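You operate a simulated robot arm through the tools that you are given. There is no shell and no other tool. Be economical: measure what you need, move in short steps, check, and stop when the job is done.

Carry out the task below with a simulated two-armed robot. There is one attempt and no reset: what you move stays moved.

Task
Shut the feeder down and clear the service stand's top: guide tube in the pot, brush on the parts bench.
Fine: switch off, then pressure arm open; hold the blue pot while the red-banded tube goes in. Set down upright: yellow-handled brush.

It is judged by the outcome, as a careful person would: the job done as asked, and still so three seconds after it is handed in. It fails if anything else is knocked over, pushed out of place, dropped, spilled or broken.

Robot
Two 7-joint arms with two-finger parallel grippers on one trunk, on a base that drives. Base frame: it is fixed to the floor where the robot stands at the start and does not move with it; the origin is under the middle of the robot, x ahead of it, y to its left, z up; the surface under the hand at the start is at about z = 800. Units: mm, rad, N and s.
The left shoulder is at the start at [70, 188, 1315], the right one opposite. With the tool pointing down near the work surface each hand reaches from about 140 to 740 mm from the robot's upright axis, wherever it stands, measured 20 degrees to its own side. Places, roughly: blue pot [750, 1000, 750]; blue spool brake knob [700, 700, 900]; blue-banded guide tube [1250, 1250, 1500]; feeder speed knob [400, -200, 900]; feeder switch [500, -100, 900]; pressure arm [700, 300, 900]; red straightener knob [700, 500, 900]; roller pressure knob [800, 400, 900]; top of the parts bench [800, 1100, 800]; white-banded guide tube [1250, 1250, 1500]. Payload 3.91 kg a hand.
The tool frame of a hand sits at the grasp point between the pads (the TCP): z along the fingers, y along the line on which they close. The tips reach 30 mm beyond it. The gripper opens to 110 mm. The fingers are 20 mm wide and 10 mm thick; the gripper's body (48 by 112 mm) begins 55 mm behind the TCP.
Orientation is that of the tool frame in the base frame, as [roll, pitch, yaw] about the fixed x, y, z axes, in that order (R = Rz(yaw) Ry(pitch) Rx(roll)). With the fingers straight down and closing along the base's y, the tool's x points along the base's -x, its y along +y and its z along -z.

Tools
- The arms move only by the tool servo_tool. It takes "left_deltas", "right_deltas" or both (then of equal length, played together; a hand with none holds still); each is a list of rows, each a list of 7 numbers: the turn, a rotation vector about the tool's x, y, z in units of 8 degrees (1.0 is 8 degrees), then the shift along the tool's x, y, z in units of 30 mm (1.0 is 30 mm), then the gripper command, from -1 (shut) to 1 (fully open), values between in proportion. In form: [[wx, wy, wz, x, y, z, grip], ...]. A call has 1 to 10 rows; each row shifts and turns the commanded pose from where the row before left it, along the tool's axes as they then stand. A call with a number of a shift or a turn outside -1 to 1 is refused whole. Rows are played at 5 a second. More than 50 mm and 0.15 rad between two rows, or a gripper value outside its range, and nothing of the call is played. A pose out of reach is approached as far as the arm can. The call stops where the force on the tool passes 40 N (or 10 N more than at its start, if that is more) or the arm is blocked; 0.2 s more then pass. The fingers move at their own pace (about 72 mm/s each) and stop on an object; they squeeze with about 44 N. The grip force told is the motor's: it shows also when the fingers shut on nothing. Time passes only in rows, and 0.2 s behind the last, so rows that do not move let the fingers close. The reply holds the time, the measured pose of the TCP, the force on the tool along the base axes, the opening and the grip force, in the units named above and with some noise, with the torque about the TCP (base axes, N m) and any sound that the robot's microphone picked up.
- Cameras (640 x 400 px; columns grow to the right, rows downward): "scene" is now at [125.3, 8.1, 1520.5]; the picture's right is [0.12, -0.99, 0.00], its down [-0.77, -0.10, -0.63] and it looks along [0.63, 0.08, -0.78] (base axes); focal length 269 px, centre (320, 200). "left" rides on the left gripper at [72, -17, -103] in its tool frame; the picture's right is [0.23, 0.97, 0.00], its down [-0.76, 0.18, -0.62] and it looks along [-0.61, 0.14, 0.78] (tool axes); focal length 222 px, centre (320, 200). "right" rides on the right gripper at [72, 17, -103] in its tool frame; the picture's right is [-0.23, 0.97, 0.00], its down [-0.76, -0.18, -0.62] and it looks along [-0.61, -0.14, 0.78] (tool axes); focal length 222 px, centre (320, 200). There is no depth. A picture from a camera that has moved, and an enlarged one, comes with that camera's place and axes in the base frame and with its lens.
- camera(camera): a new picture of that camera. No time passes.
- raise_lower(by): slides the trunk up (or, below 0, down) by that many mm; the arms and the scene camera ride with it, the base frame stays. It gives what a move gives, with no picture.
- steer(legs): drives the robot by 1 to 6 legs, each [ahead, turn to the left] in mm and rad, along the robot's own axes; the way and the turn of a leg run together, so that a leg with both is an arc; at most 1500 mm and 3.142 rad a leg. The arms and the cameras ride along, it lands a little off, and it stops where it bumps. It gives what a move gives.
- turn_head(pan, tilt): turns the head with the scene camera to pan (to the left, within 1.501 rad either way) and tilt (down, from -0.506 to 1.204), counted from straight ahead of the robot. It gives what a move gives.
- close_up(camera, box): a new picture of the part [left, top, right, bottom] of that camera's present view, enlarged. No time passes.
- job_done(): hands the job in; it is judged then, once.

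Go step by step. Nothing tells you exact positions but the pictures and the camera data: compare them with the known pose of the tool, close in by small moves and look again before you grip or let go. The budget is 120 turns and 92 pictures, counting those below and the enlarged ones. Unless the task says otherwise, let go and move clear before handing in.

The tools are called after "Emit:" as name(argument=value, ...) on one line, values as JSON. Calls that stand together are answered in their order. servo_tool: Moves the arms, as the interface text tells. Its arguments: {"type":"object","properties":{"left_deltas":{"type":"array","items":{"type":"array","items":{"type":"number"}}},"right_deltas":{"type":"array","items":{"type":"array","items":{"type":"number"}}}},"required":[]} The other tools are called the same way: raise_lower (by) slides the trunk up or down; steer (legs) drives the base; turn_head (pan, tilt) turns the head that bears the scene camera; camera (camera) takes a picture; close_up (camera, box) takes an enlarged picture of a part of a camera's view; job_done () hands the job in.

At the start:

```text
clock: 0.0
left_eef_pos: [469.7, 299.0, 1239.3]
left_tool_rot: [-3.141, 0.001, -3.141]
left_ft_force: [-0.7, 0.5, 0.0]
left_moment: [0.01, -0.01, 0.0]
left_opening: 109.9
left_finger_force: 0.1
right_eef_pos: [445.6, -101.5, 1175.7]
right_tool_rot: [-3.141, 0.001, -3.141]
right_ft_force: [-0.1, -0.2, 0.3]
right_moment: [0.03, 0.0, -0.01]
right_opening: 109.8
right_finger_force: 0.1
trunk travel left (down, up): [-825.0, 115.0]
robot x, y, heading: [-3.0, 0.3, -0.004]
head pan, tilt: [0.124, 0.887]
```

scene: 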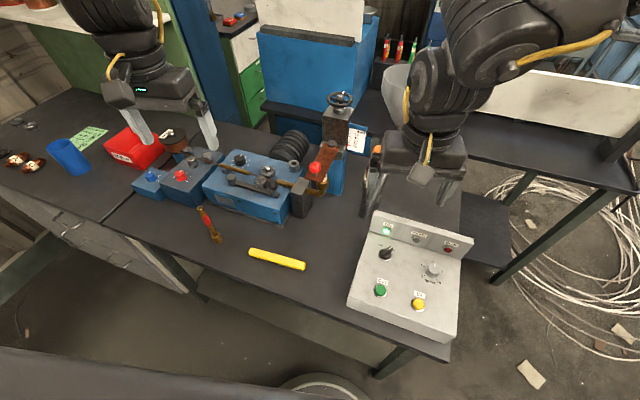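
right: 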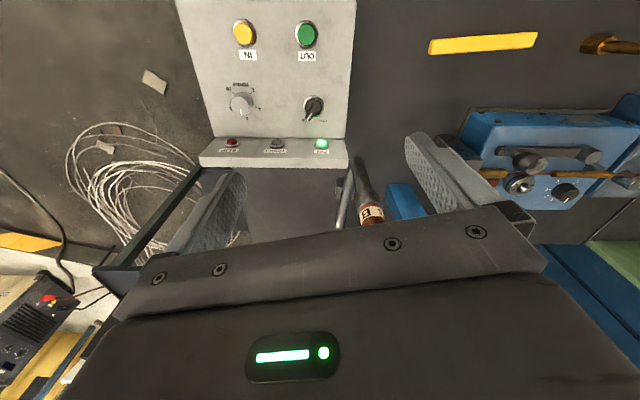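
left: 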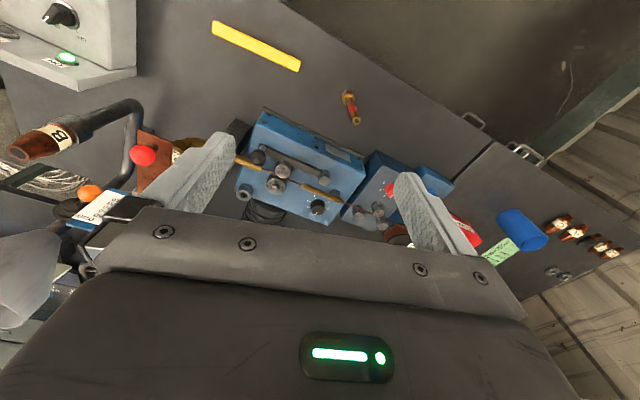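

I see a control box on the right with a black rotary switch, the blue feeder in the middle, and a red-banded tube and a yellow bar lying on the stand. I'll look closer before moving.

Emit:
close_up(camera="scene", box=[340, 200, 480, 345])

Emit:
close_up(camera="scene", box=[120, 80, 380, 280])

Emit:
close_up(camera="scene", box=[0, 90, 180, 210])

```text
2.76 times, centred on (410, 272) of scene
camera zoom: at [125.3, 8.1, 1520.5], right [0.12, -0.99, 0.0], down [-0.77, -0.1, -0.63], along [0.63, 0.08, -0.78], focal length 741 px, centre (72, 0)
```

zoom: 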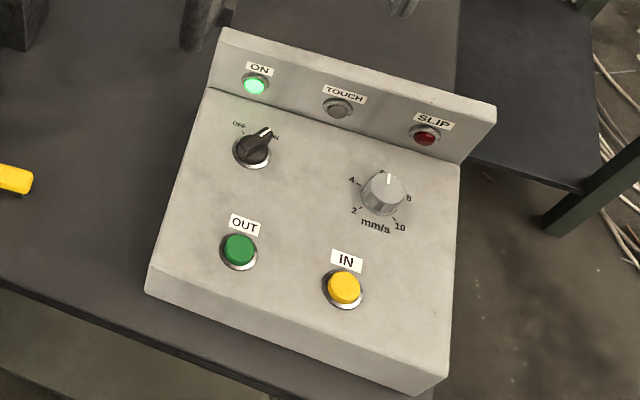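

```text
2.00 times, centred on (250, 180) of scene
camera zoom: at [125.3, 8.1, 1520.5], right [0.12, -0.99, 0.0], down [-0.77, -0.1, -0.63], along [0.63, 0.08, -0.78], focal length 537 px, centre (460, 240)
```

zoom: 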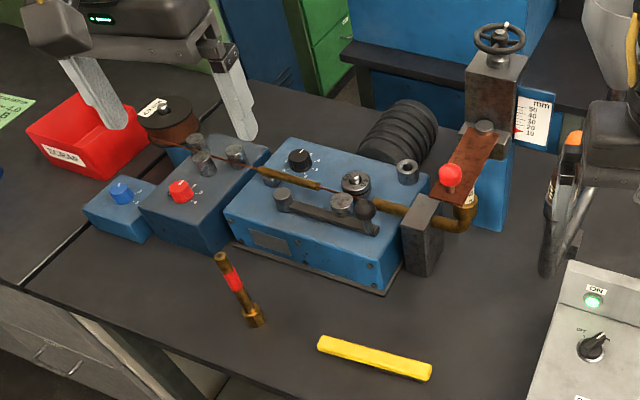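

```text
3.33 times, centred on (90, 150) of scene
camera zoom: at [125.3, 8.1, 1520.5], right [0.12, -0.99, 0.0], down [-0.77, -0.1, -0.63], along [0.63, 0.08, -0.78], focal length 896 px, centre (1087, 367)
```

zoom: 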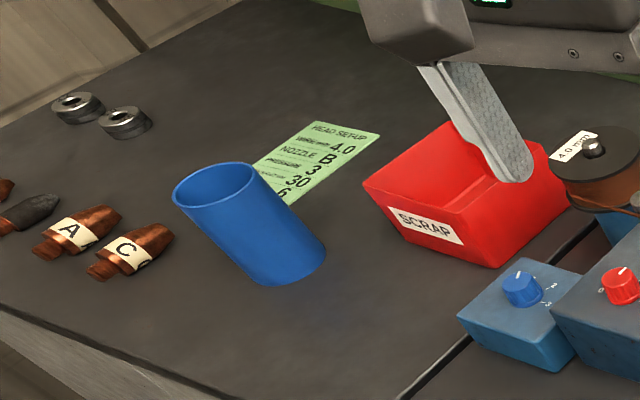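

Rotary switch pointer is on ON, so it needs to turn to OFF (CCW from above), at about [484,-120,880]. I'll view it and the stand objects from the hand cameras.

Emit:
close_up(camera="right", box=[180, 0, 380, 170])

Emit:
close_up(camera="left", box=[110, 0, 440, 240])

```text
2.35 times, centred on (280, 85) of right
camera zoom: at [372.9, -82.5, 1279.4], right [0.23, 0.97, 0.0], down [0.76, -0.18, 0.62], along [0.61, -0.14, -0.78], focal length 523 px, centre (414, 471)
```

zoom: 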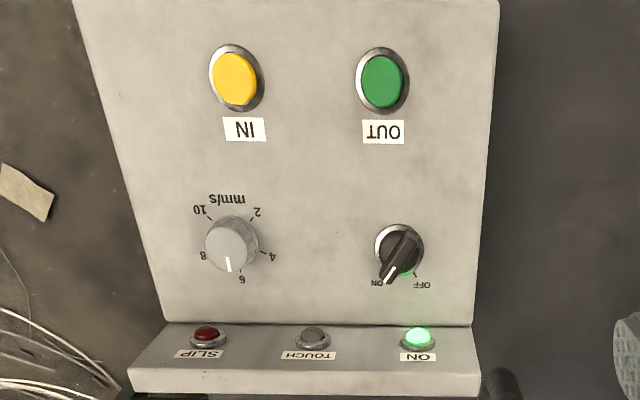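

```text
1.67 times, centred on (275, 120) of left
camera zoom: at [399.5, 281.2, 1342.8], right [-0.23, 0.97, 0.0], down [0.76, 0.18, 0.62], along [0.61, 0.14, -0.78], focal length 370 px, centre (395, 333)
```

zoom: 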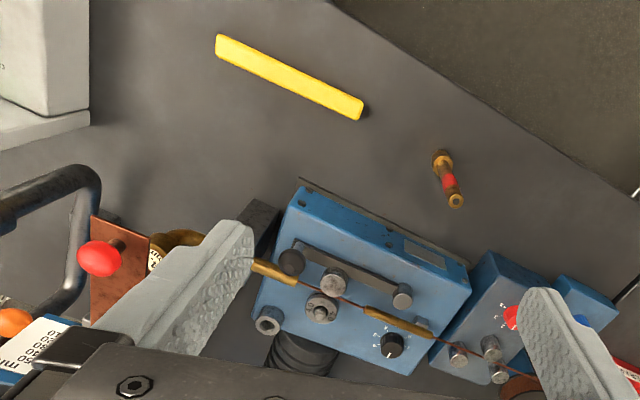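

The switch lever points at about -36° in base, with OFF about 55° further CCW. I'll bring the right hand above it, turned to line up, with the fingers partly closed.

Emit:
servo_tool(right_deltas=[[0, 0, 1, -0.6, -0.27, 0.2, 0.1], [0, 0, 0, -0.6, -0.27, 1, 0.1], [0, 0, 1, 0, 0, 1, 0.1], [0, 0, 1, 0, 0, 1, 0.1], [0, 0, 1, 0, 0, 1, 0.1], [0, 0, 0.5, 0, 0, 1, 0.1], [0, 0, 0, 0, 0, 1, 0.1], [0, 0, 0, 0, 0, 1, 0.1]])

Emit:
camera(camera="right")

Emit:
close_up(camera="scene", box=[330, 130, 490, 345])

```text
clock: 1.8
left_eef_pos: [471.6, 298.2, 1239.9]
left_tool_rot: [-3.14, -0.001, -3.141]
left_ft_force: [-0.1, -0.6, 0.4]
left_moment: [0.01, 0.03, -0.01]
left_opening: 110.1
left_finger_force: 0.2
right_eef_pos: [481.9, -119.9, 960.2]
right_tool_rot: [3.141, 0.0, 2.512]
right_ft_force: [0.2, 0.2, 0.4]
right_moment: [-0.02, -0.01, -0.01]
right_opening: 60.7
right_finger_force: 0.0
trunk travel left (down, up): [-825.0, 115.0]
robot x, y, heading: [0.8, -1.8, 0.001]
head pan, tilt: [0.124, 0.887]
```

```text
83 pictures are left
camera right: at [432.4, -62.5, 1063.8], right [0.76, 0.65, 0.0], down [0.51, -0.59, 0.62], along [0.41, -0.47, -0.78], focal length 222 px, centre (320, 200)
```

right: 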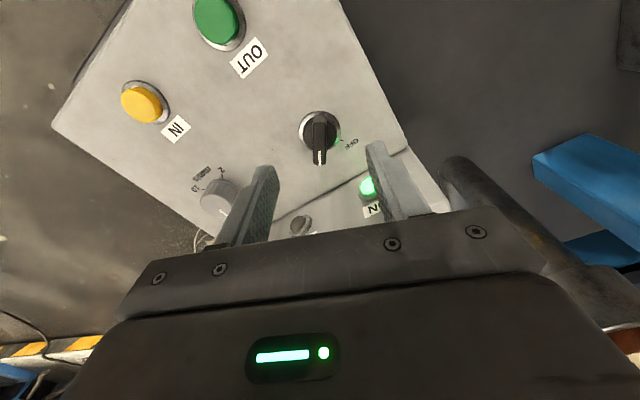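

```text
1.86 times, centred on (410, 238) of scene
camera zoom: at [126.3, 7.5, 1520.5], right [0.12, -0.99, 0.0], down [-0.77, -0.1, -0.63], along [0.63, 0.08, -0.78], focal length 500 px, centre (153, 130)
```

zoom: 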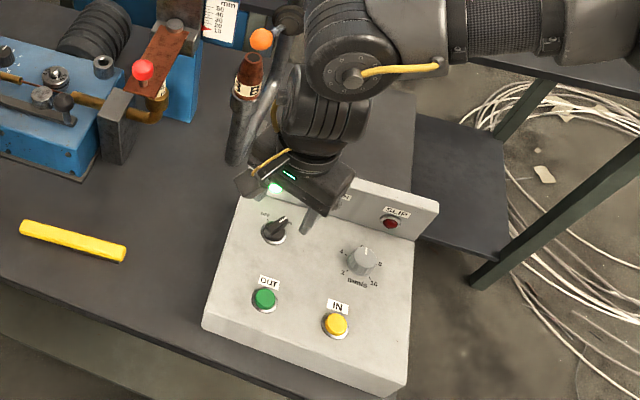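

The lever is truly at about -49° and at [485,-121,876]. I'll turn 13° more, descend so the fingertips straddle the lever, and close.

Emit:
servo_tool(right_deltas=[[0, 0, 0.8, -0.12, 0, 0.7, 0.0], [0, 0, 0.8, 0, 0, 0.7, 0.0], [0, 0, 0, 0, 0, 0.5, 0.0], [0, 0, 0, 0, 0, 0.3, 0.0], [0, 0, 0, 0, 0, 0, 0.0]])

Emit:
camera(camera="right")

Emit:
close_up(camera="scene", box=[330, 170, 450, 290])

```text
clock: 2.8
left_eef_pos: [467.9, 298.2, 1241.0]
left_tool_rot: [-3.141, 0.001, 3.138]
left_ft_force: [0.3, -0.2, 0.0]
left_moment: [0.0, 0.02, -0.02]
left_opening: 110.0
left_finger_force: 0.1
right_eef_pos: [485.2, -120.4, 904.8]
right_tool_rot: [3.134, 0.001, 2.288]
right_ft_force: [-9.6, 0.3, 26.5]
right_moment: [-0.43, 1.08, -0.45]
right_opening: 58.0
right_finger_force: 3.1
trunk travel left (down, up): [-825.0, 115.0]
robot x, y, heading: [2.4, -1.5, -0.003]
head pan, tilt: [0.124, 0.887]
stopped in row 4 (right hand): the force on the tool passed its limit at 50 N (the readings are from after the stop); the commanded pose is now the measured one
```

```text
81 pictures are left
camera right: at [448.2, -53.2, 1008.6], right [0.88, 0.47, 0.01], down [0.36, -0.69, 0.62], along [0.3, -0.55, -0.78], focal length 222 px, centre (320, 200)
```

right: 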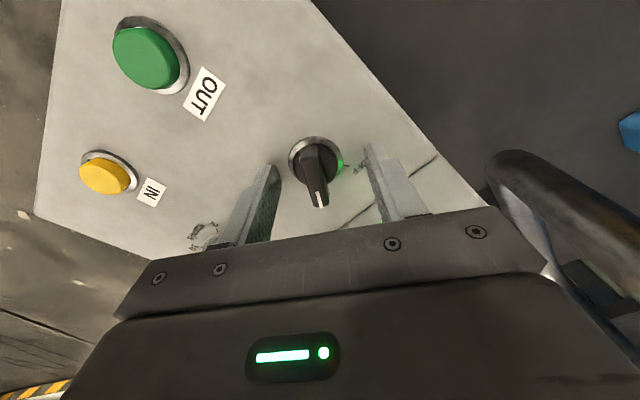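

```text
3.33 times, centred on (390, 230) of scene
camera zoom: at [122.0, 8.5, 1521.0], right [0.12, -0.99, 0.0], down [-0.77, -0.09, -0.63], along [0.63, 0.08, -0.77], focal length 896 px, centre (87, 100)
```

zoom: 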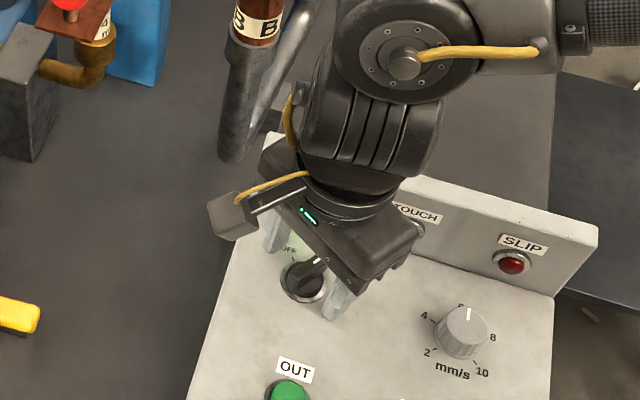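

The fingertips have met the panel (about z 875) with the lever centred between them. I'll lift 2 mm and close on it.

Emit:
servo_tool(right_deltas=[[0, 0, 0, 0, 0, -0.1, 0.0], [0, 0, 0, 0, 0, 0, -1], [0, 0, 0, 0, 0, 0, -1], [0, 0, 0, 0, 0, 0, -1]])

Emit:
camera(camera="right")

```text
clock: 3.8
left_eef_pos: [469.0, 296.3, 1241.5]
left_tool_rot: [3.141, 0.001, 3.14]
left_ft_force: [-0.1, 0.7, 0.5]
left_moment: [-0.01, 0.02, 0.01]
left_opening: 110.1
left_finger_force: 0.0
right_eef_pos: [485.0, -123.4, 905.7]
right_tool_rot: [3.135, 0.005, 2.286]
right_ft_force: [-12.6, -10.5, 3.6]
right_moment: [-0.38, 0.7, 0.04]
right_opening: 28.4
right_finger_force: 45.0
trunk travel left (down, up): [-825.0, 115.0]
robot x, y, heading: [-2.0, -0.1, 0.002]
head pan, tilt: [0.124, 0.887]
```

```text
79 pictures are left
camera right: at [448.2, -56.6, 1008.3], right [0.88, 0.47, 0.01], down [0.36, -0.69, 0.63], along [0.3, -0.55, -0.78], focal length 222 px, centre (320, 200)
```

right: 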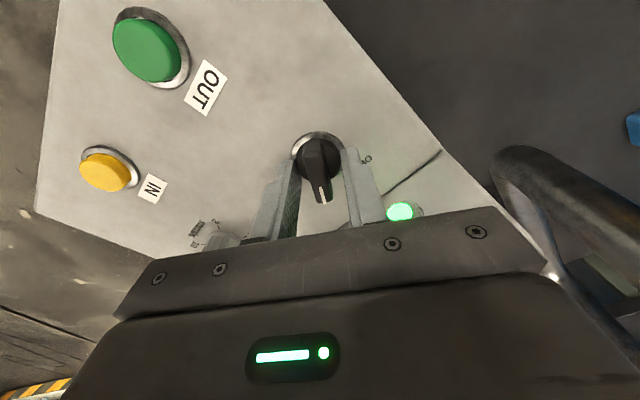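

The knob is gripped. Now I'll turn it CCW toward OFF, easing the sideways force slightly.

Emit:
servo_tool(right_deltas=[[0, 0, 0, 0, -0.08, 0, -1], [0, 0, -1, 0, 0, 0, -1], [0, 0, -1, 0, 0, 0, -1], [0, 0, -1, 0, 0, 0, -1], [0, 0, -1, 0, 0, 0, -1], [0, 0, -1, 0, 0, 0, -1], [0, 0, -1, 0, 0, 0, -1], [0, 0, -0.7, 0, 0, 0, -1]])

Emit:
camera(camera="right")

```text
clock: 5.5
left_eef_pos: [474.4, 296.7, 1239.4]
left_tool_rot: [3.14, -0.003, 3.14]
left_ft_force: [-0.5, 0.2, 0.1]
left_moment: [0.0, -0.03, 0.0]
left_opening: 109.9
left_finger_force: 0.1
right_eef_pos: [477.3, -119.8, 910.3]
right_tool_rot: [-3.117, 0.02, -3.137]
right_ft_force: [14.8, 1.0, -28.3]
right_moment: [0.32, -0.19, 0.03]
right_opening: 27.5
right_finger_force: 44.7
right hand out of reach, approached as far as the arm can: row 7, 8
trunk travel left (down, up): [-825.0, 115.0]
robot x, y, heading: [1.3, 0.4, 0.001]
head pan, tilt: [0.124, 0.887]
stopped in row 8 (right hand): the force on the tool passed its limit at 52 N (the readings are from after the stop); the commanded pose is now the measured one
```

```text
78 pictures are left
camera right: at [402.1, -99.4, 1011.7], right [0.22, 0.97, -0.02], down [0.75, -0.16, 0.64], along [0.62, -0.16, -0.77], focal length 222 px, centre (320, 200)
```

right: 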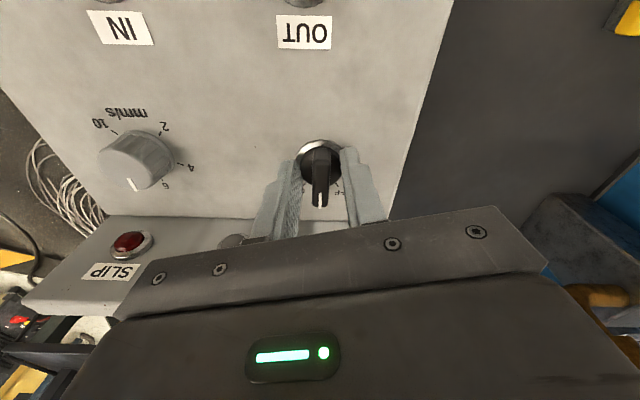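

I've turned about 49° before a reach limit. I'll release straight up and check the switch and lamp.

Emit:
servo_tool(right_deltas=[[0, 0, 0, 0, 0, 0, 0.0], [0, 0, 0, 0, 0, 0, 0.0], [0, 0, 0, 0, 0, -1, 0.0], [0, 0, 0, 0, 0, -1, 0.0], [0, 0, 0, 0, 0, -1, 0.0]])

Emit:
camera(camera="right")

Emit:
close_up(camera="scene", box=[330, 170, 480, 290])

```text
clock: 6.7
left_eef_pos: [471.5, 298.2, 1239.8]
left_tool_rot: [-3.14, -0.001, 3.14]
left_ft_force: [0.5, 0.1, 0.3]
left_moment: [-0.02, -0.02, -0.02]
left_opening: 109.8
left_finger_force: 0.0
right_eef_pos: [471.5, -116.6, 1003.2]
right_tool_rot: [-3.114, 0.018, -3.136]
right_ft_force: [-0.5, -0.3, 0.2]
right_moment: [0.01, -0.03, 0.0]
right_opening: 55.0
right_finger_force: 0.1
trunk travel left (down, up): [-825.0, 115.0]
robot x, y, heading: [-1.3, -2.6, -0.001]
head pan, tilt: [0.124, 0.887]
```

```text
77 pictures are left
camera right: at [396.5, -96.6, 1105.0], right [0.22, 0.97, -0.02], down [0.75, -0.16, 0.64], along [0.62, -0.16, -0.77], focal length 222 px, centre (320, 200)
```

right: 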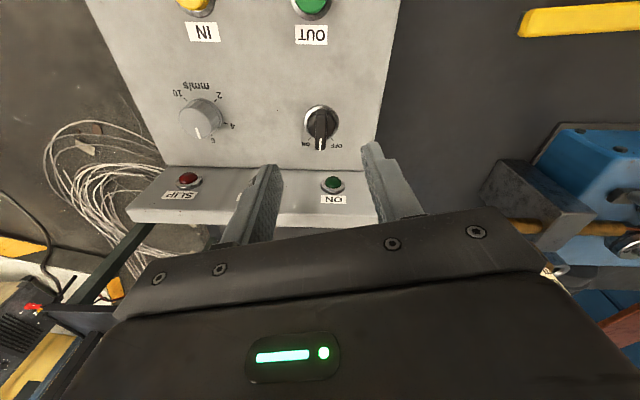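

```text
3.33 times, centred on (405, 230) of scene
camera zoom: at [125.8, 7.2, 1520.4], right [0.12, -0.99, 0.0], down [-0.77, -0.09, -0.63], along [0.63, 0.08, -0.78], focal length 896 px, centre (37, 100)
```

zoom: 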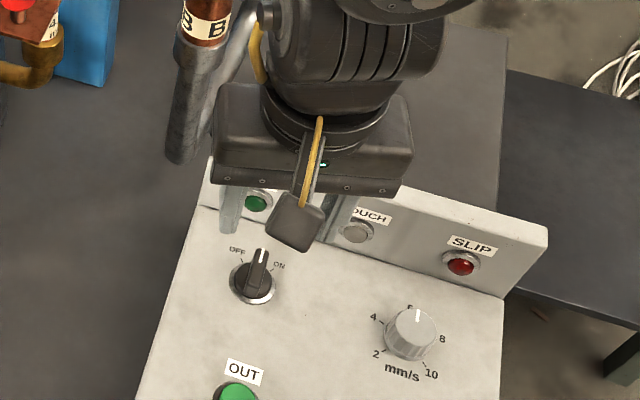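

The lamp has gone off, but the pointer stands midway (about -12°). I'd like it fully on OFF, so I'll test whether the wrist can turn further in the air.

Emit:
servo_tool(right_deltas=[[0, 0, -1, 0, 0, 0, 0.0], [0, 0, -1, 0, 0, 0, 0.0], [0, 0, -1, 0, 0, 0, 0.0]])

```text
clock: 7.5
left_eef_pos: [469.5, 300.0, 1241.2]
left_tool_rot: [-3.14, -0.001, 3.141]
left_ft_force: [0.0, 0.0, 0.4]
left_moment: [-0.02, 0.03, 0.0]
left_opening: 109.9
left_finger_force: 0.1
right_eef_pos: [390.6, -50.5, 1021.1]
right_tool_rot: [-3.102, 0.012, -2.724]
right_ft_force: [0.1, -0.2, -0.1]
right_moment: [0.04, -0.01, 0.02]
right_opening: 55.1
right_finger_force: 0.1
right hand out of reach, approached as far as the arm can: row 1, 2, 3
trunk travel left (down, up): [-825.0, 115.0]
robot x, y, heading: [2.7, -2.6, -0.004]
head pan, tilt: [0.124, 0.887]
```

The wrist is at its limit this way. The fingers hold the round knob body, so I can regrip at an earlier yaw and turn again; first I'll wind the wrist back.

Emit:
servo_tool(right_deltas=[[0, 0, 1, 0, 0, 0, 0.0], [0, 0, 1, 0, 0, 0, 0.0], [0, 0, 1, 0, 0, 0, 0.0], [0, 0, 1, 0, 0, 0, 0.0], [0, 0, 1, 0, 0, 0, 0.0], [0, 0, 1, 0, 0, 0, 0.0], [0, 0, 1, 0, 0, 0, 0.0], [0, 0, 0.4, 0, 0, 0, 0.0]])

```text
clock: 9.3
left_eef_pos: [470.8, 297.6, 1240.0]
left_tool_rot: [-3.141, 0.0, 3.139]
left_ft_force: [-0.4, 0.6, -0.2]
left_moment: [0.01, -0.04, 0.01]
left_opening: 110.0
left_finger_force: 0.0
right_eef_pos: [391.6, -53.3, 1019.3]
right_tool_rot: [-3.132, 0.033, 2.531]
right_ft_force: [0.2, -1.1, 0.2]
right_moment: [0.0, -0.03, -0.01]
right_opening: 55.0
right_finger_force: 0.1
trunk travel left (down, up): [-825.0, 115.0]
robot x, y, heading: [-4.1, -1.1, -0.002]
head pan, tilt: [0.124, 0.887]
```

Emit:
servo_tool(right_deltas=[[0, 0.24, 0, 0, 0, 0, 0.0], [0, 0, 0, -1, -0.03, 0, 0.0], [0, 0, 0, -1, -0.03, 0, 0.0], [0, 0, 0, -1, -0.03, 0, 0.0], [0, 0, 0, -0.86, 0, 0, 0.0], [0, 0, 0, 0, 0, 1, 0.0], [0, 0, 0, 0, 0, 1, 0.0], [0, 0, 0, 0, 0, 1, 0.0], [0, 0, 0, 0, 0, 0.4, 0.0], [0, 0, 0, 0, 0, 0, 0.0]])

Emit:
camera(camera="right")

```text
clock: 11.5
left_eef_pos: [471.9, 299.7, 1240.7]
left_tool_rot: [3.141, -0.001, 3.14]
left_ft_force: [0.1, 0.1, -0.5]
left_moment: [0.0, 0.01, 0.02]
left_opening: 110.1
left_finger_force: 0.0
right_eef_pos: [485.1, -121.7, 917.2]
right_tool_rot: [-3.133, -0.002, 2.532]
right_ft_force: [0.0, 0.6, 0.8]
right_moment: [0.01, 0.02, -0.02]
right_opening: 55.1
right_finger_force: 0.1
trunk travel left (down, up): [-825.0, 115.0]
robot x, y, heading: [2.5, 3.6, -0.002]
head pan, tilt: [0.124, 0.887]
```

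```text
75 pictures are left
camera right: at [435.4, -64.2, 1021.1], right [0.74, 0.67, -0.01], down [0.53, -0.58, 0.62], along [0.41, -0.47, -0.78], focal length 222 px, centre (320, 200)
```

right: 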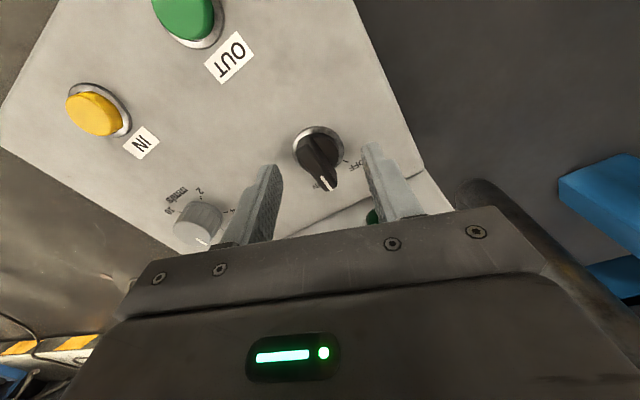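

The knob is centred again. I'll descend 10 mm, close, and turn about 35° more.

Emit:
servo_tool(right_deltas=[[0, 0, 0, 0, 0, 0.33, 0.0], [0, 0, 0, 0, 0, 0, -1], [0, 0, 0, 0, 0, 0, -1], [0, 0, -0.8, 0, 0, 0, -1], [0, 0, -0.8, 0, 0, 0, -1], [0, 0, -0.8, 0, 0, 0, -1], [0, 0, -0.8, 0, 0, 0, -1], [0, 0, -0.8, 0, 0, 0, -1], [0, 0, 0, 0, 0, 0, -1]])

Emit:
camera(camera="right")

```text
clock: 13.5
left_eef_pos: [472.1, 297.6, 1238.5]
left_tool_rot: [3.141, -0.001, 3.141]
left_ft_force: [0.2, 0.1, 0.5]
left_moment: [-0.02, -0.01, 0.0]
left_opening: 110.0
left_finger_force: 0.1
right_eef_pos: [485.1, -120.7, 906.3]
right_tool_rot: [-3.136, -0.007, 3.089]
right_ft_force: [5.6, 3.0, -3.7]
right_moment: [0.35, -0.7, 0.02]
right_opening: 27.9
right_finger_force: 44.7
trunk travel left (down, up): [-825.0, 115.0]
robot x, y, heading: [2.2, 0.4, -0.002]
head pan, tilt: [0.124, 0.887]
```

```text
74 pictures are left
camera right: at [413.9, -98.2, 1011.5], right [0.28, 0.96, -0.01], down [0.76, -0.21, 0.62], along [0.59, -0.18, -0.79], focal length 222 px, centre (320, 200)
```

right: 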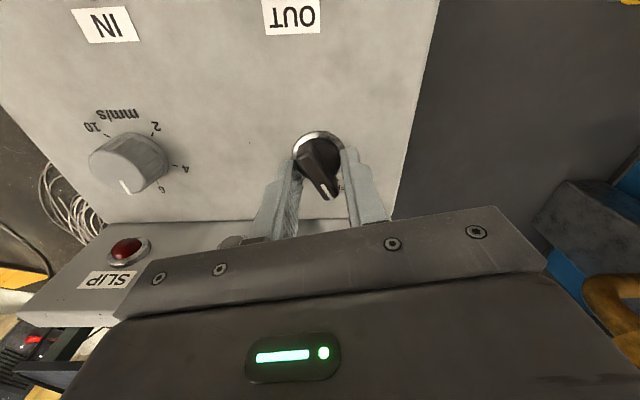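

Now I'll release, lift and check the pointer.

Emit:
servo_tool(right_deltas=[[0, 0, 0, 0, 0, 0, 0.0], [0, 0, 0, 0, 0, 0, 0.0], [0, 0, 0, 0, 0, -1, 0.0], [0, 0, 0, 0, 0, -1, 0.0], [0, 0, 0, 0, 0, -1, 0.0]])

Emit:
close_up(camera="right", box=[180, 0, 400, 220])

```text
clock: 14.7
left_eef_pos: [471.3, 298.6, 1239.4]
left_tool_rot: [3.14, 0.001, 3.14]
left_ft_force: [-0.6, 0.2, 0.6]
left_moment: [0.03, 0.02, 0.02]
left_opening: 109.8
left_finger_force: 0.1
right_eef_pos: [484.9, -122.6, 997.6]
right_tool_rot: [-3.136, -0.007, 3.092]
right_ft_force: [0.2, 0.1, -0.5]
right_moment: [-0.04, 0.03, -0.01]
right_opening: 54.9
right_finger_force: 0.1
trunk travel left (down, up): [-825.0, 115.0]
robot x, y, heading: [-1.7, 1.7, -0.002]
head pan, tilt: [0.124, 0.887]
```

```text
1.82 times, centred on (290, 110) of right
camera zoom: at [413.1, -99.3, 1102.0], right [0.28, 0.96, -0.01], down [0.76, -0.21, 0.62], along [0.59, -0.18, -0.79], focal length 404 px, centre (374, 364)
```

zoom: 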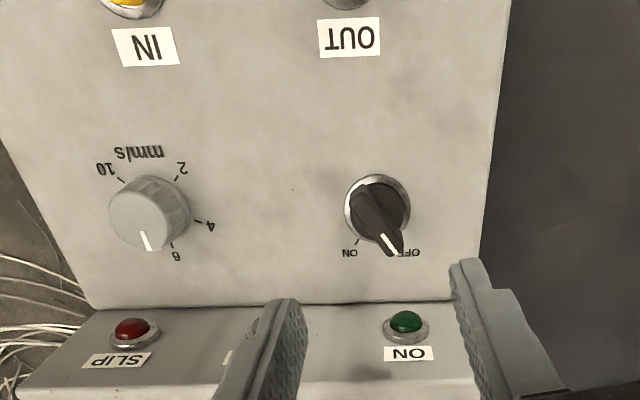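

Pointer on OFF and lamp dark: the switch is done. Next I'll study the pressure arm.

Emit:
close_up(camera="scene", box=[195, 130, 325, 220])

Emit:
close_up(camera="left", box=[220, 90, 400, 240])

```text
4.44 times, centred on (260, 175) of scene
camera zoom: at [125.3, 7.6, 1520.5], right [0.12, -0.99, 0.0], down [-0.77, -0.09, -0.63], along [0.63, 0.08, -0.78], focal length 1194 px, centre (587, 311)
```

zoom: 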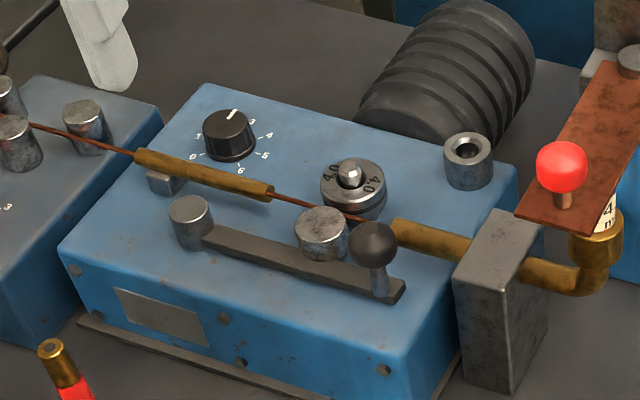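

```text
2.67 times, centred on (310, 165) of left
camera zoom: at [400.3, 280.2, 1342.7], right [-0.23, 0.97, 0.0], down [0.76, 0.18, 0.62], along [0.61, 0.14, -0.78], focal length 592 px, centre (347, 293)
```

zoom: 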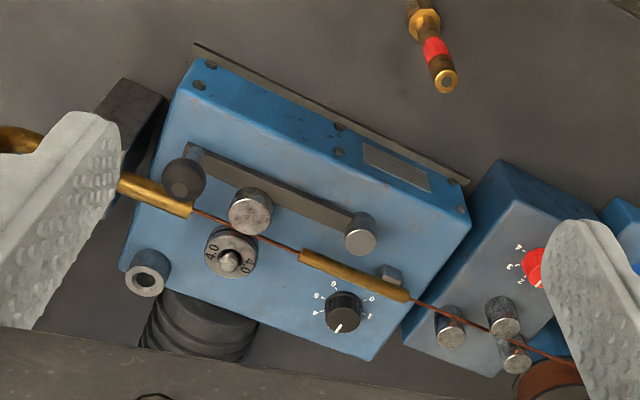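

The arm pivots at about [679,359] and its ball end is near [643,211,930]; opening means swinging the ball toward the robot, keeping clear of the tube standing at about [514,372]. I'll bring the left hand over the ball, and lift the right hand away.

Emit:
servo_tool(left_deltas=[[0, 0, 0, -0.97, -0.49, 0, 0], [0, 0, -1, -0.97, -0.49, 0, 0], [0, 0, 0, -1, 0, 0, 0], [0, 0, 0, -1, 0, 0, 0], [0, 0, 0, -1, 0, 0, 0], [0, 0, 0, -0.9, 0, 0, 0]], right_deltas=[[0, 0, 0, 0, 0, -1, 0], [0, 0, 0, 0, 0, -1, 0], [0, 0, 0, 0, 0, -1, 0], [0, 0, 0, 0, 0, -1, 0], [0, 0, 0, 0, 0, -1, 0], [0, 0, 0, 0, 0, -1, 0]])

```text
clock: 16.1
left_eef_pos: [645.0, 284.5, 1240.1]
left_tool_rot: [-3.141, 0.001, -3.003]
left_ft_force: [0.3, -0.1, 0.2]
left_moment: [0.01, -0.03, -0.01]
left_opening: 55.1
left_finger_force: 0.0
right_eef_pos: [487.0, -120.8, 1177.3]
right_tool_rot: [-3.137, -0.007, 3.092]
right_ft_force: [-0.2, 0.1, 0.4]
right_moment: [-0.02, 0.04, -0.02]
right_opening: 55.0
right_finger_force: 0.1
trunk travel left (down, up): [-825.0, 115.0]
robot x, y, heading: [-2.3, 0.2, -0.007]
head pan, tilt: [0.124, 0.887]
```

Emit:
servo_tool(left_deltas=[[0, 0, -1, 0, 0, 0.4, 0], [0, 0, -1, 0, 0, 0.4, 0], [0, 0, -1, 0, 0, 0.4, 0], [0, 0, -1, 0, 0, 0.4, 0], [0, 0, -1, 0, 0, 0.4, 0], [0, 0, -1, 0, 0, 0.4, 0], [0, 0, -1, 0, 0, 0.4, 0], [0, 0, -1, 0, 0, 0.4, 0], [0, 0, -0.6, 0, 0, 0.4, 0]])

Emit:
camera(camera="left")

Emit:
camera(camera="scene")

```text
clock: 18.1
left_eef_pos: [713.0, 260.4, 1150.9]
left_tool_rot: [-3.067, 0.016, -1.948]
left_ft_force: [0.6, 0.5, -0.4]
left_moment: [0.04, 0.0, 0.0]
left_opening: 55.0
left_finger_force: 0.0
left hand out of reach, approached as far as the arm can: row 5, 6, 7, 8, 9
right_eef_pos: [487.2, -120.6, 1176.9]
right_tool_rot: [-3.137, -0.008, 3.091]
right_ft_force: [0.8, -0.3, 0.2]
right_moment: [-0.01, 0.0, -0.03]
right_opening: 55.0
right_finger_force: 0.1
trunk travel left (down, up): [-825.0, 115.0]
robot x, y, heading: [-1.3, -1.2, -0.003]
head pan, tilt: [0.124, 0.887]
```

```text
70 pictures are left
camera left: at [695.7, 187.4, 1253.3], right [-0.99, 0.15, -0.08], down [0.07, 0.78, 0.62], along [0.15, 0.61, -0.78], focal length 222 px, centre (320, 200)
```

left: 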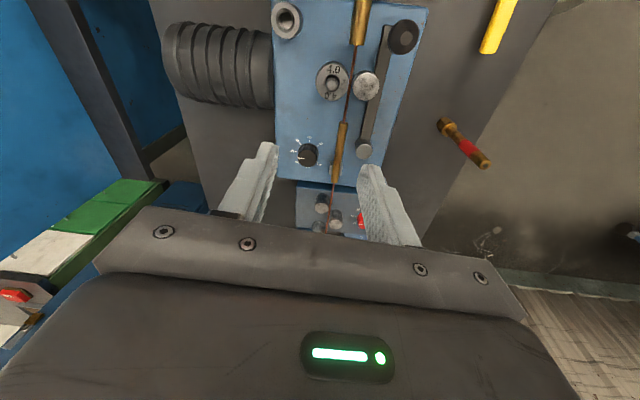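

```text
69 pictures are left
camera scene: at [126.8, 6.7, 1520.5], right [0.12, -0.99, 0.0], down [-0.77, -0.09, -0.63], along [0.63, 0.08, -0.78], focal length 269 px, centre (320, 200)
```

scene: 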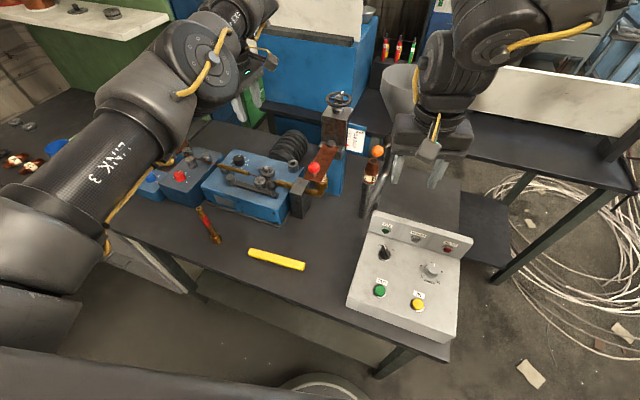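

The full quarter turn isn't reachable, but a yaw of about 220° is enough: the fingers will straddle the ball diagonally. Ball now estimated at [631,210,942]; I'll straighten and move over it.

Emit:
servo_tool(left_deltas=[[-0.53, 0.11, 1, 0, 0, 0, 0.1], [0, 0, 1, 0, 0, 0, 0.1], [0, 0, 1, 0, 0, 0, 0.1], [0, 0, 0.5, 0, 0, 0, 0.1], [0, 0, 0, 0.8, 0.12, 0, 0.1], [0, 0, 0, 0.8, 0.12, 0, 0.1], [0, 0, 0, 0.8, 0.12, 0, 0.1], [0, 0, 0, 0.8, 0.12, 0, 0.1], [0, 0, 0, 0, 0, 1, 0.1], [0, 0, 0, 0, 0, 1, 0.1]])

Emit:
camera(camera="left")

```text
refused: row 1 steps farther than a row can; nothing moved
```

```text
68 pictures are left
camera left: at [695.7, 187.4, 1253.3], right [-0.99, 0.15, -0.08], down [0.07, 0.78, 0.62], along [0.15, 0.61, -0.78], focal length 222 px, centre (320, 200)
```

left: 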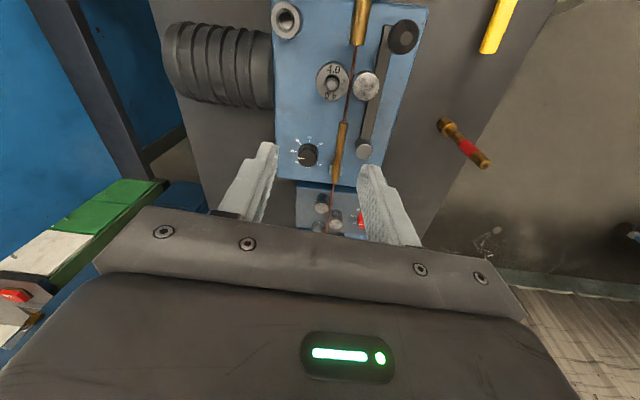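

That row turned too much at once, so I'll split it and not take pictures in parallel with risky calls.

Emit:
servo_tool(left_deltas=[[-0.53, 0.11, 0.5, 0, 0, 0, 0.1], [0, 0, 1, 0, 0, 0, 0.1], [0, 0, 1, 0, 0, 0, 0.1], [0, 0, 1, 0, 0, 0, 0.1], [0, 0, 0, 0.8, 0.12, 0, 0.1], [0, 0, 0, 0.8, 0.12, 0, 0.1], [0, 0, 0, 0.8, 0.12, 0, 0.1], [0, 0, 0, 0.8, 0.12, 0, 0.1], [0, 0, 0, 0, 0, 1, 0.1], [0, 0, 0, 0, 0, 1, 0.1]])

Emit:
camera(camera="left")

```text
clock: 20.3
left_eef_pos: [648.6, 230.0, 1088.1]
left_tool_rot: [3.141, 0.001, -2.44]
left_ft_force: [0.5, 0.4, 0.6]
left_moment: [0.0, 0.02, 0.0]
left_opening: 60.5
left_finger_force: 0.1
left hand out of reach, approached as far as the arm can: row 1, 7, 8
right_eef_pos: [487.7, -119.3, 1177.6]
right_tool_rot: [-3.135, -0.008, 3.091]
right_ft_force: [-0.9, -0.6, 0.4]
right_moment: [0.01, 0.02, -0.04]
right_opening: 55.0
right_finger_force: 0.0
trunk travel left (down, up): [-825.0, 115.0]
robot x, y, heading: [0.4, 2.6, 0.003]
head pan, tilt: [0.124, 0.887]
```

```text
67 pictures are left
camera left: at [606.3, 170.0, 1189.8], right [-0.8, 0.6, 0.0], down [0.47, 0.63, 0.62], along [0.37, 0.5, -0.78], focal length 222 px, centre (320, 200)
```

left: 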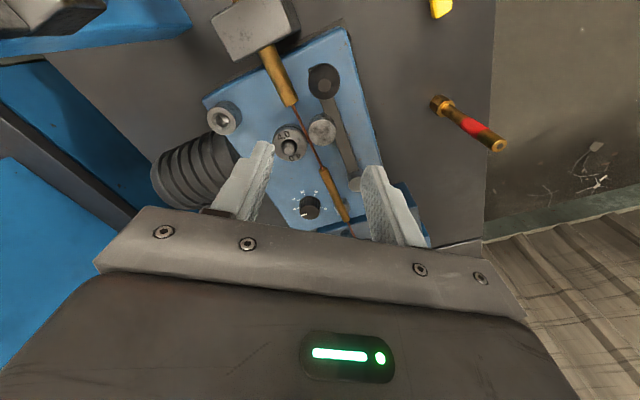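

Ball confirmed at [629,209,~938]. Moving over it and descending to just above.

Emit:
servo_tool(left_deltas=[[0, 0, 0, 0, 0, 1, 0.1], [0, 0, 0, 0.5, -0.06, 0.6, 0.1], [0, 0, 0, 0.45, -0.06, 0.4, 0.1], [0, 0, 0, 0, 0, 0, 0.1]])

Emit:
camera(camera="left")

```text
clock: 21.3
left_eef_pos: [639.8, 212.5, 1025.7]
left_tool_rot: [-3.141, -0.001, -2.44]
left_ft_force: [-0.4, -0.3, 0.2]
left_moment: [-0.01, 0.01, -0.01]
left_opening: 60.6
left_finger_force: 0.0
left hand out of reach, approached as far as the arm can: row 3
right_eef_pos: [485.4, -120.5, 1177.1]
right_tool_rot: [-3.135, -0.008, 3.091]
right_ft_force: [0.4, 1.1, -0.1]
right_moment: [0.0, 0.03, -0.03]
right_opening: 55.1
right_finger_force: 0.1
trunk travel left (down, up): [-825.0, 115.0]
robot x, y, heading: [0.9, 2.5, 0.002]
head pan, tilt: [0.124, 0.887]
```

```text
66 pictures are left
camera left: at [597.1, 152.0, 1128.0], right [-0.8, 0.6, 0.0], down [0.47, 0.63, 0.62], along [0.37, 0.5, -0.78], focal length 222 px, centre (320, 200)
```

left: 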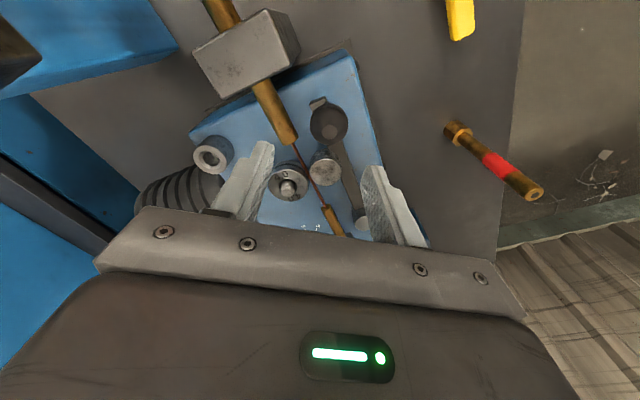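

Emit:
servo_tool(left_deltas=[[0, 0, 1, 0, 0, 0, 0.1], [0, 0, 0.5, 0.3, 0.06, 0, 0.1], [0, 0, 0, 0, 0, 0.8, 0.1], [0, 0, 0, 0, 0, 0.8, 0.1], [0, 0, 0, 0, 0, 0.4, 0.1], [0, 0, 0, 0, 0, 0, 0.1]])

Emit:
camera(camera="left")

Emit:
close_up(camera="scene", box=[185, 90, 345, 230])

```text
clock: 22.7
left_eef_pos: [630.8, 208.9, 965.0]
left_tool_rot: [3.14, 0.002, -2.647]
left_ft_force: [-0.6, -0.1, -0.6]
left_moment: [0.0, 0.02, 0.0]
left_opening: 60.4
left_finger_force: 0.0
right_eef_pos: [486.3, -119.4, 1177.0]
right_tool_rot: [-3.135, -0.007, 3.092]
right_ft_force: [0.4, -0.7, -0.3]
right_moment: [-0.02, -0.01, 0.0]
right_opening: 55.1
right_finger_force: 0.1
trunk travel left (down, up): [-825.0, 115.0]
robot x, y, heading: [-0.7, -2.9, -0.001]
head pan, tilt: [0.124, 0.887]
```

```text
65 pictures are left
camera left: at [576.6, 158.6, 1067.2], right [-0.66, 0.75, 0.0], down [0.59, 0.52, 0.62], along [0.47, 0.41, -0.78], focal length 222 px, centre (320, 200)
```

left: 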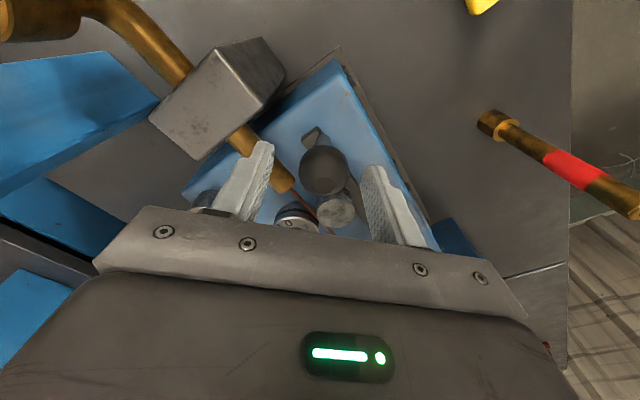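

```text
2.86 times, centred on (265, 160) of scene
camera zoom: at [125.7, 7.7, 1520.5], right [0.12, -0.99, 0.0], down [-0.77, -0.09, -0.63], along [0.63, 0.08, -0.78], focal length 768 px, centre (477, 314)
```

zoom: 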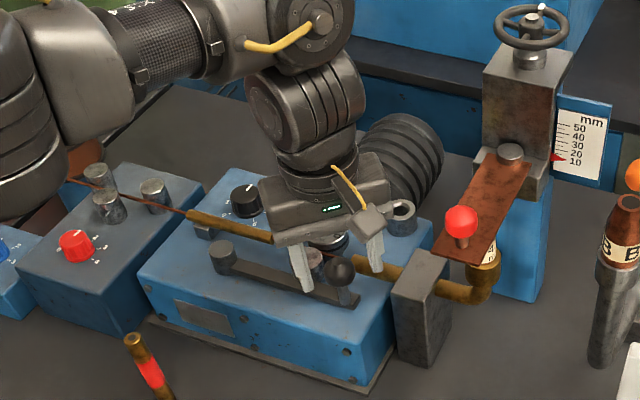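

The ball is centred between the fingers. Descending 20 mm and closing on it.

Emit:
servo_tool(left_deltas=[[0, 0, 0, -0.05, 0.03, 0.67, 0.1], [0, 0, 0, 0, 0, 0, -0.3], [0, 0, 0, 0, 0, 0, -1], [0, 0, 0, 0, 0, 0, -1]])

Emit:
camera(camera="left")

```text
clock: 23.7
left_eef_pos: [631.6, 211.9, 944.9]
left_tool_rot: [3.141, 0.005, -2.648]
left_ft_force: [1.1, 2.6, -2.2]
left_moment: [0.33, -0.55, 0.08]
left_opening: 31.0
left_finger_force: 44.4
right_eef_pos: [486.0, -119.8, 1177.3]
right_tool_rot: [-3.135, -0.008, 3.09]
right_ft_force: [-0.1, -0.6, 0.0]
right_moment: [0.0, -0.02, 0.01]
right_opening: 55.1
right_finger_force: 0.1
trunk travel left (down, up): [-825.0, 115.0]
robot x, y, heading: [1.8, -3.6, 0.0]
head pan, tilt: [0.124, 0.887]
```

```text
63 pictures are left
camera left: at [577.6, 161.5, 1047.3], right [-0.66, 0.75, 0.0], down [0.58, 0.52, 0.63], along [0.47, 0.41, -0.78], focal length 222 px, centre (320, 200)
```

left: 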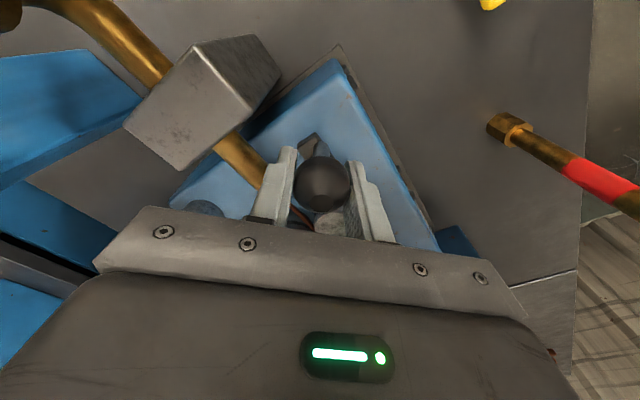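

The ball is gripped (31 mm). I'll swing it toward the robot along its arc in small steps and check it moves.

Emit:
servo_tool(left_deltas=[[0, 0, 0, 0.29, 0.35, 0, -1], [0, 0, 0, 0.29, 0.35, 0, -1], [0, 0, 0, 0.23, 0.38, 0, -1], [0, 0, 0, 0.23, 0.38, 0, -1]])

Emit:
camera(camera="left")

```text
clock: 24.7
left_eef_pos: [583.2, 233.6, 945.2]
left_tool_rot: [3.141, 0.003, -2.651]
left_ft_force: [0.6, -5.9, -1.4]
left_moment: [-0.15, 0.1, -0.43]
left_opening: 31.4
left_finger_force: 45.2
right_eef_pos: [486.5, -121.0, 1178.9]
right_tool_rot: [-3.135, -0.007, 3.09]
right_ft_force: [0.4, 0.0, 0.4]
right_moment: [0.05, 0.02, 0.0]
right_opening: 55.1
right_finger_force: 0.2
trunk travel left (down, up): [-825.0, 115.0]
robot x, y, heading: [-1.8, 1.9, -0.007]
head pan, tilt: [0.124, 0.887]
```

```text
62 pictures are left
camera left: at [528.4, 182.9, 1047.5], right [-0.66, 0.75, 0.0], down [0.59, 0.52, 0.62], along [0.47, 0.41, -0.78], focal length 222 px, centre (320, 200)
```

left: 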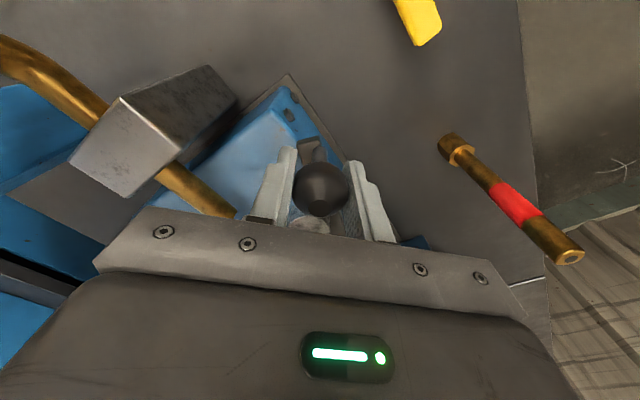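

It swings freely. Continuing the arc about 30° more, which stays clear of the tube.

Emit:
servo_tool(left_deltas=[[0, 0, 0, 0.15, 0.42, 0, -1], [0, 0, 0, 0.15, 0.42, 0, -1], [0, 0, 0, 0.07, 0.45, 0, -1], [0, 0, 0, 0.07, 0.45, 0, -1], [0, 0, 0, 0.01, 0.45, 0, -1], [0, 0, 0, 0.01, 0.45, 0, -1]])

Emit:
camera(camera="left")

Emit:
camera(camera="scene")

```text
clock: 26.1
left_eef_pos: [534.5, 297.5, 945.8]
left_tool_rot: [-3.14, 0.002, -2.647]
left_ft_force: [1.3, -2.2, -0.2]
left_moment: [-0.32, -0.24, 0.22]
left_opening: 31.3
left_finger_force: 44.7
right_eef_pos: [487.4, -120.4, 1178.0]
right_tool_rot: [-3.134, -0.009, 3.091]
right_ft_force: [0.7, 0.4, -0.6]
right_moment: [0.01, -0.03, 0.02]
right_opening: 54.9
right_finger_force: 0.1
trunk travel left (down, up): [-825.0, 115.0]
robot x, y, heading: [1.8, -1.7, 0.0]
head pan, tilt: [0.124, 0.887]
```

```text
61 pictures are left
camera left: at [479.8, 247.2, 1047.5], right [-0.66, 0.75, 0.0], down [0.58, 0.52, 0.63], along [0.47, 0.41, -0.78], focal length 222 px, centre (320, 200)
```

left: 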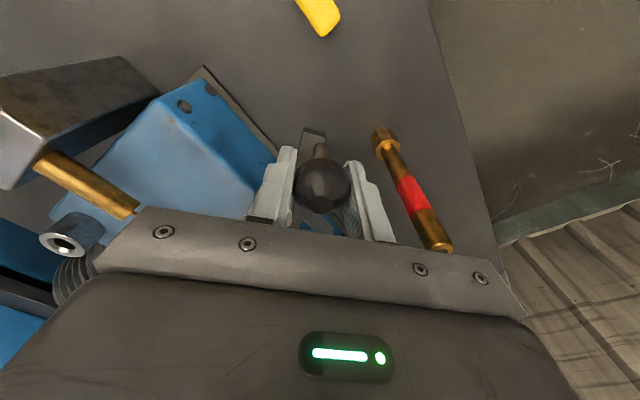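

```text
60 pictures are left
camera scene: at [125.8, 7.4, 1520.5], right [0.12, -0.99, 0.0], down [-0.77, -0.09, -0.63], along [0.63, 0.08, -0.78], focal length 269 px, centre (320, 200)
```

scene: 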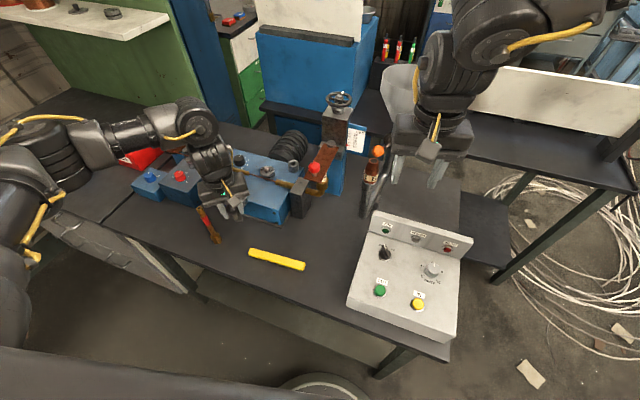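

The pressure arm is swung about 50° open. I'll release it gently, rise, and move over the standing tube at about [512,372].

Emit:
servo_tool(left_deltas=[[0, 0, 0, 0, 0, 0, -0.1], [0, 0, 0, 0, 0, 0, -0.1], [0, 0, 0, 0, 0, -1, -0.1], [0, 0, 0, 0, 0, -1, -0.1], [0, 0, 0, 0, 0, -1, -0.1], [0, 0, 0, 0, 0, -0.5, -0.1], [0, 0, 0, -0.27, 0.85, 0, -0.1], [0, 0, 0, -0.27, 0.85, 0, -0.1], [0, 0, 0, 0, 0.85, 0, -0.1]])

Emit:
camera(camera="left")

Emit:
close_up(camera="scene", box=[170, 110, 330, 290])

```text
clock: 28.1
left_eef_pos: [526.7, 383.3, 1046.1]
left_tool_rot: [3.141, 0.004, -2.648]
left_ft_force: [-1.2, -0.5, 0.0]
left_moment: [0.01, 0.02, -0.01]
left_opening: 49.5
left_finger_force: 0.0
left hand out of reach, approached as far as the arm can: row 4, 5, 6
right_eef_pos: [484.6, -120.0, 1177.7]
right_tool_rot: [-3.135, -0.007, 3.09]
right_ft_force: [0.5, -0.4, -0.4]
right_moment: [0.01, 0.01, -0.01]
right_opening: 55.2
right_finger_force: 0.0
trunk travel left (down, up): [-825.0, 115.0]
robot x, y, heading: [-0.7, 0.1, -0.004]
head pan, tilt: [0.124, 0.887]
```

```text
59 pictures are left
camera left: at [471.6, 333.2, 1148.2], right [-0.66, 0.75, 0.0], down [0.59, 0.52, 0.63], along [0.47, 0.41, -0.78], focal length 222 px, centre (320, 200)
```

left: 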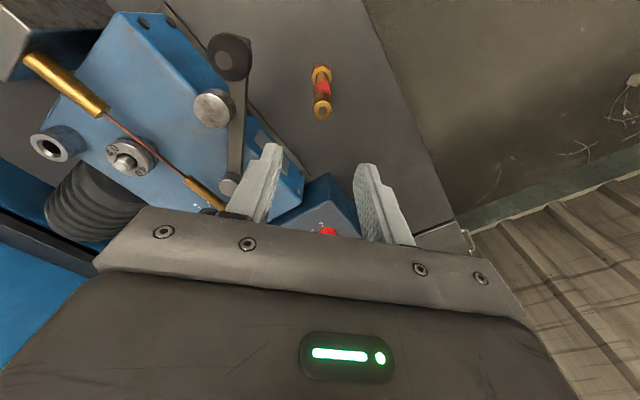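

```text
2.22 times, centred on (250, 200) of scene
camera zoom: at [124.6, 8.3, 1520.6], right [0.12, -0.99, 0.0], down [-0.77, -0.09, -0.63], along [0.63, 0.08, -0.77], focal length 597 px, centre (476, 200)
```

zoom: 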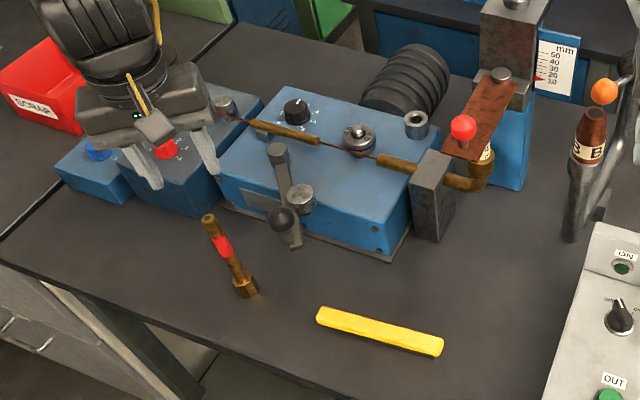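

The arm is clearly open. The tube stands at [509,369] with its top near 962; I'll align and descend around it.

Emit:
servo_tool(left_deltas=[[0, 0, 0, 0.75, -0.13, 0, -0.1], [0, 0, 0, 0, 0, 0.6, -0.1], [0, 0, 0, 0, 0, 0.6, -0.1]])

Emit:
camera(camera="left")

```text
clock: 28.9
left_eef_pos: [509.7, 369.8, 1008.7]
left_tool_rot: [3.141, 0.002, -2.648]
left_ft_force: [-0.1, 0.4, 0.6]
left_moment: [0.0, 0.02, 0.0]
left_opening: 49.3
left_finger_force: 0.1
right_eef_pos: [487.3, -119.8, 1177.8]
right_tool_rot: [-3.135, -0.009, 3.092]
right_ft_force: [-0.3, -0.2, -0.2]
right_moment: [-0.01, 0.04, -0.04]
right_opening: 55.0
right_finger_force: 0.0
trunk travel left (down, up): [-825.0, 115.0]
robot x, y, heading: [1.8, -1.6, 0.0]
head pan, tilt: [0.124, 0.887]
```

```text
57 pictures are left
camera left: at [455.3, 319.5, 1111.3], right [-0.66, 0.75, 0.0], down [0.59, 0.52, 0.62], along [0.47, 0.41, -0.78], focal length 222 px, centre (320, 200)
```

left: 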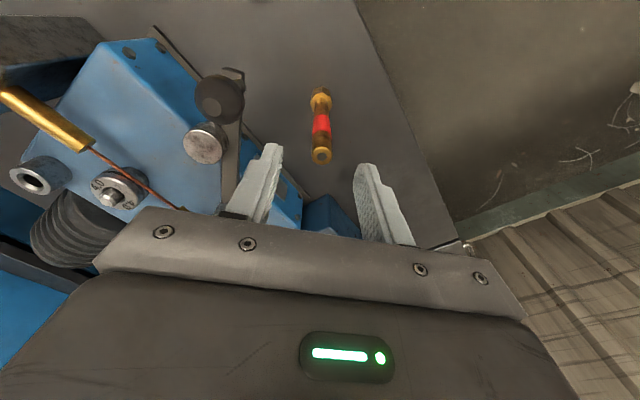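

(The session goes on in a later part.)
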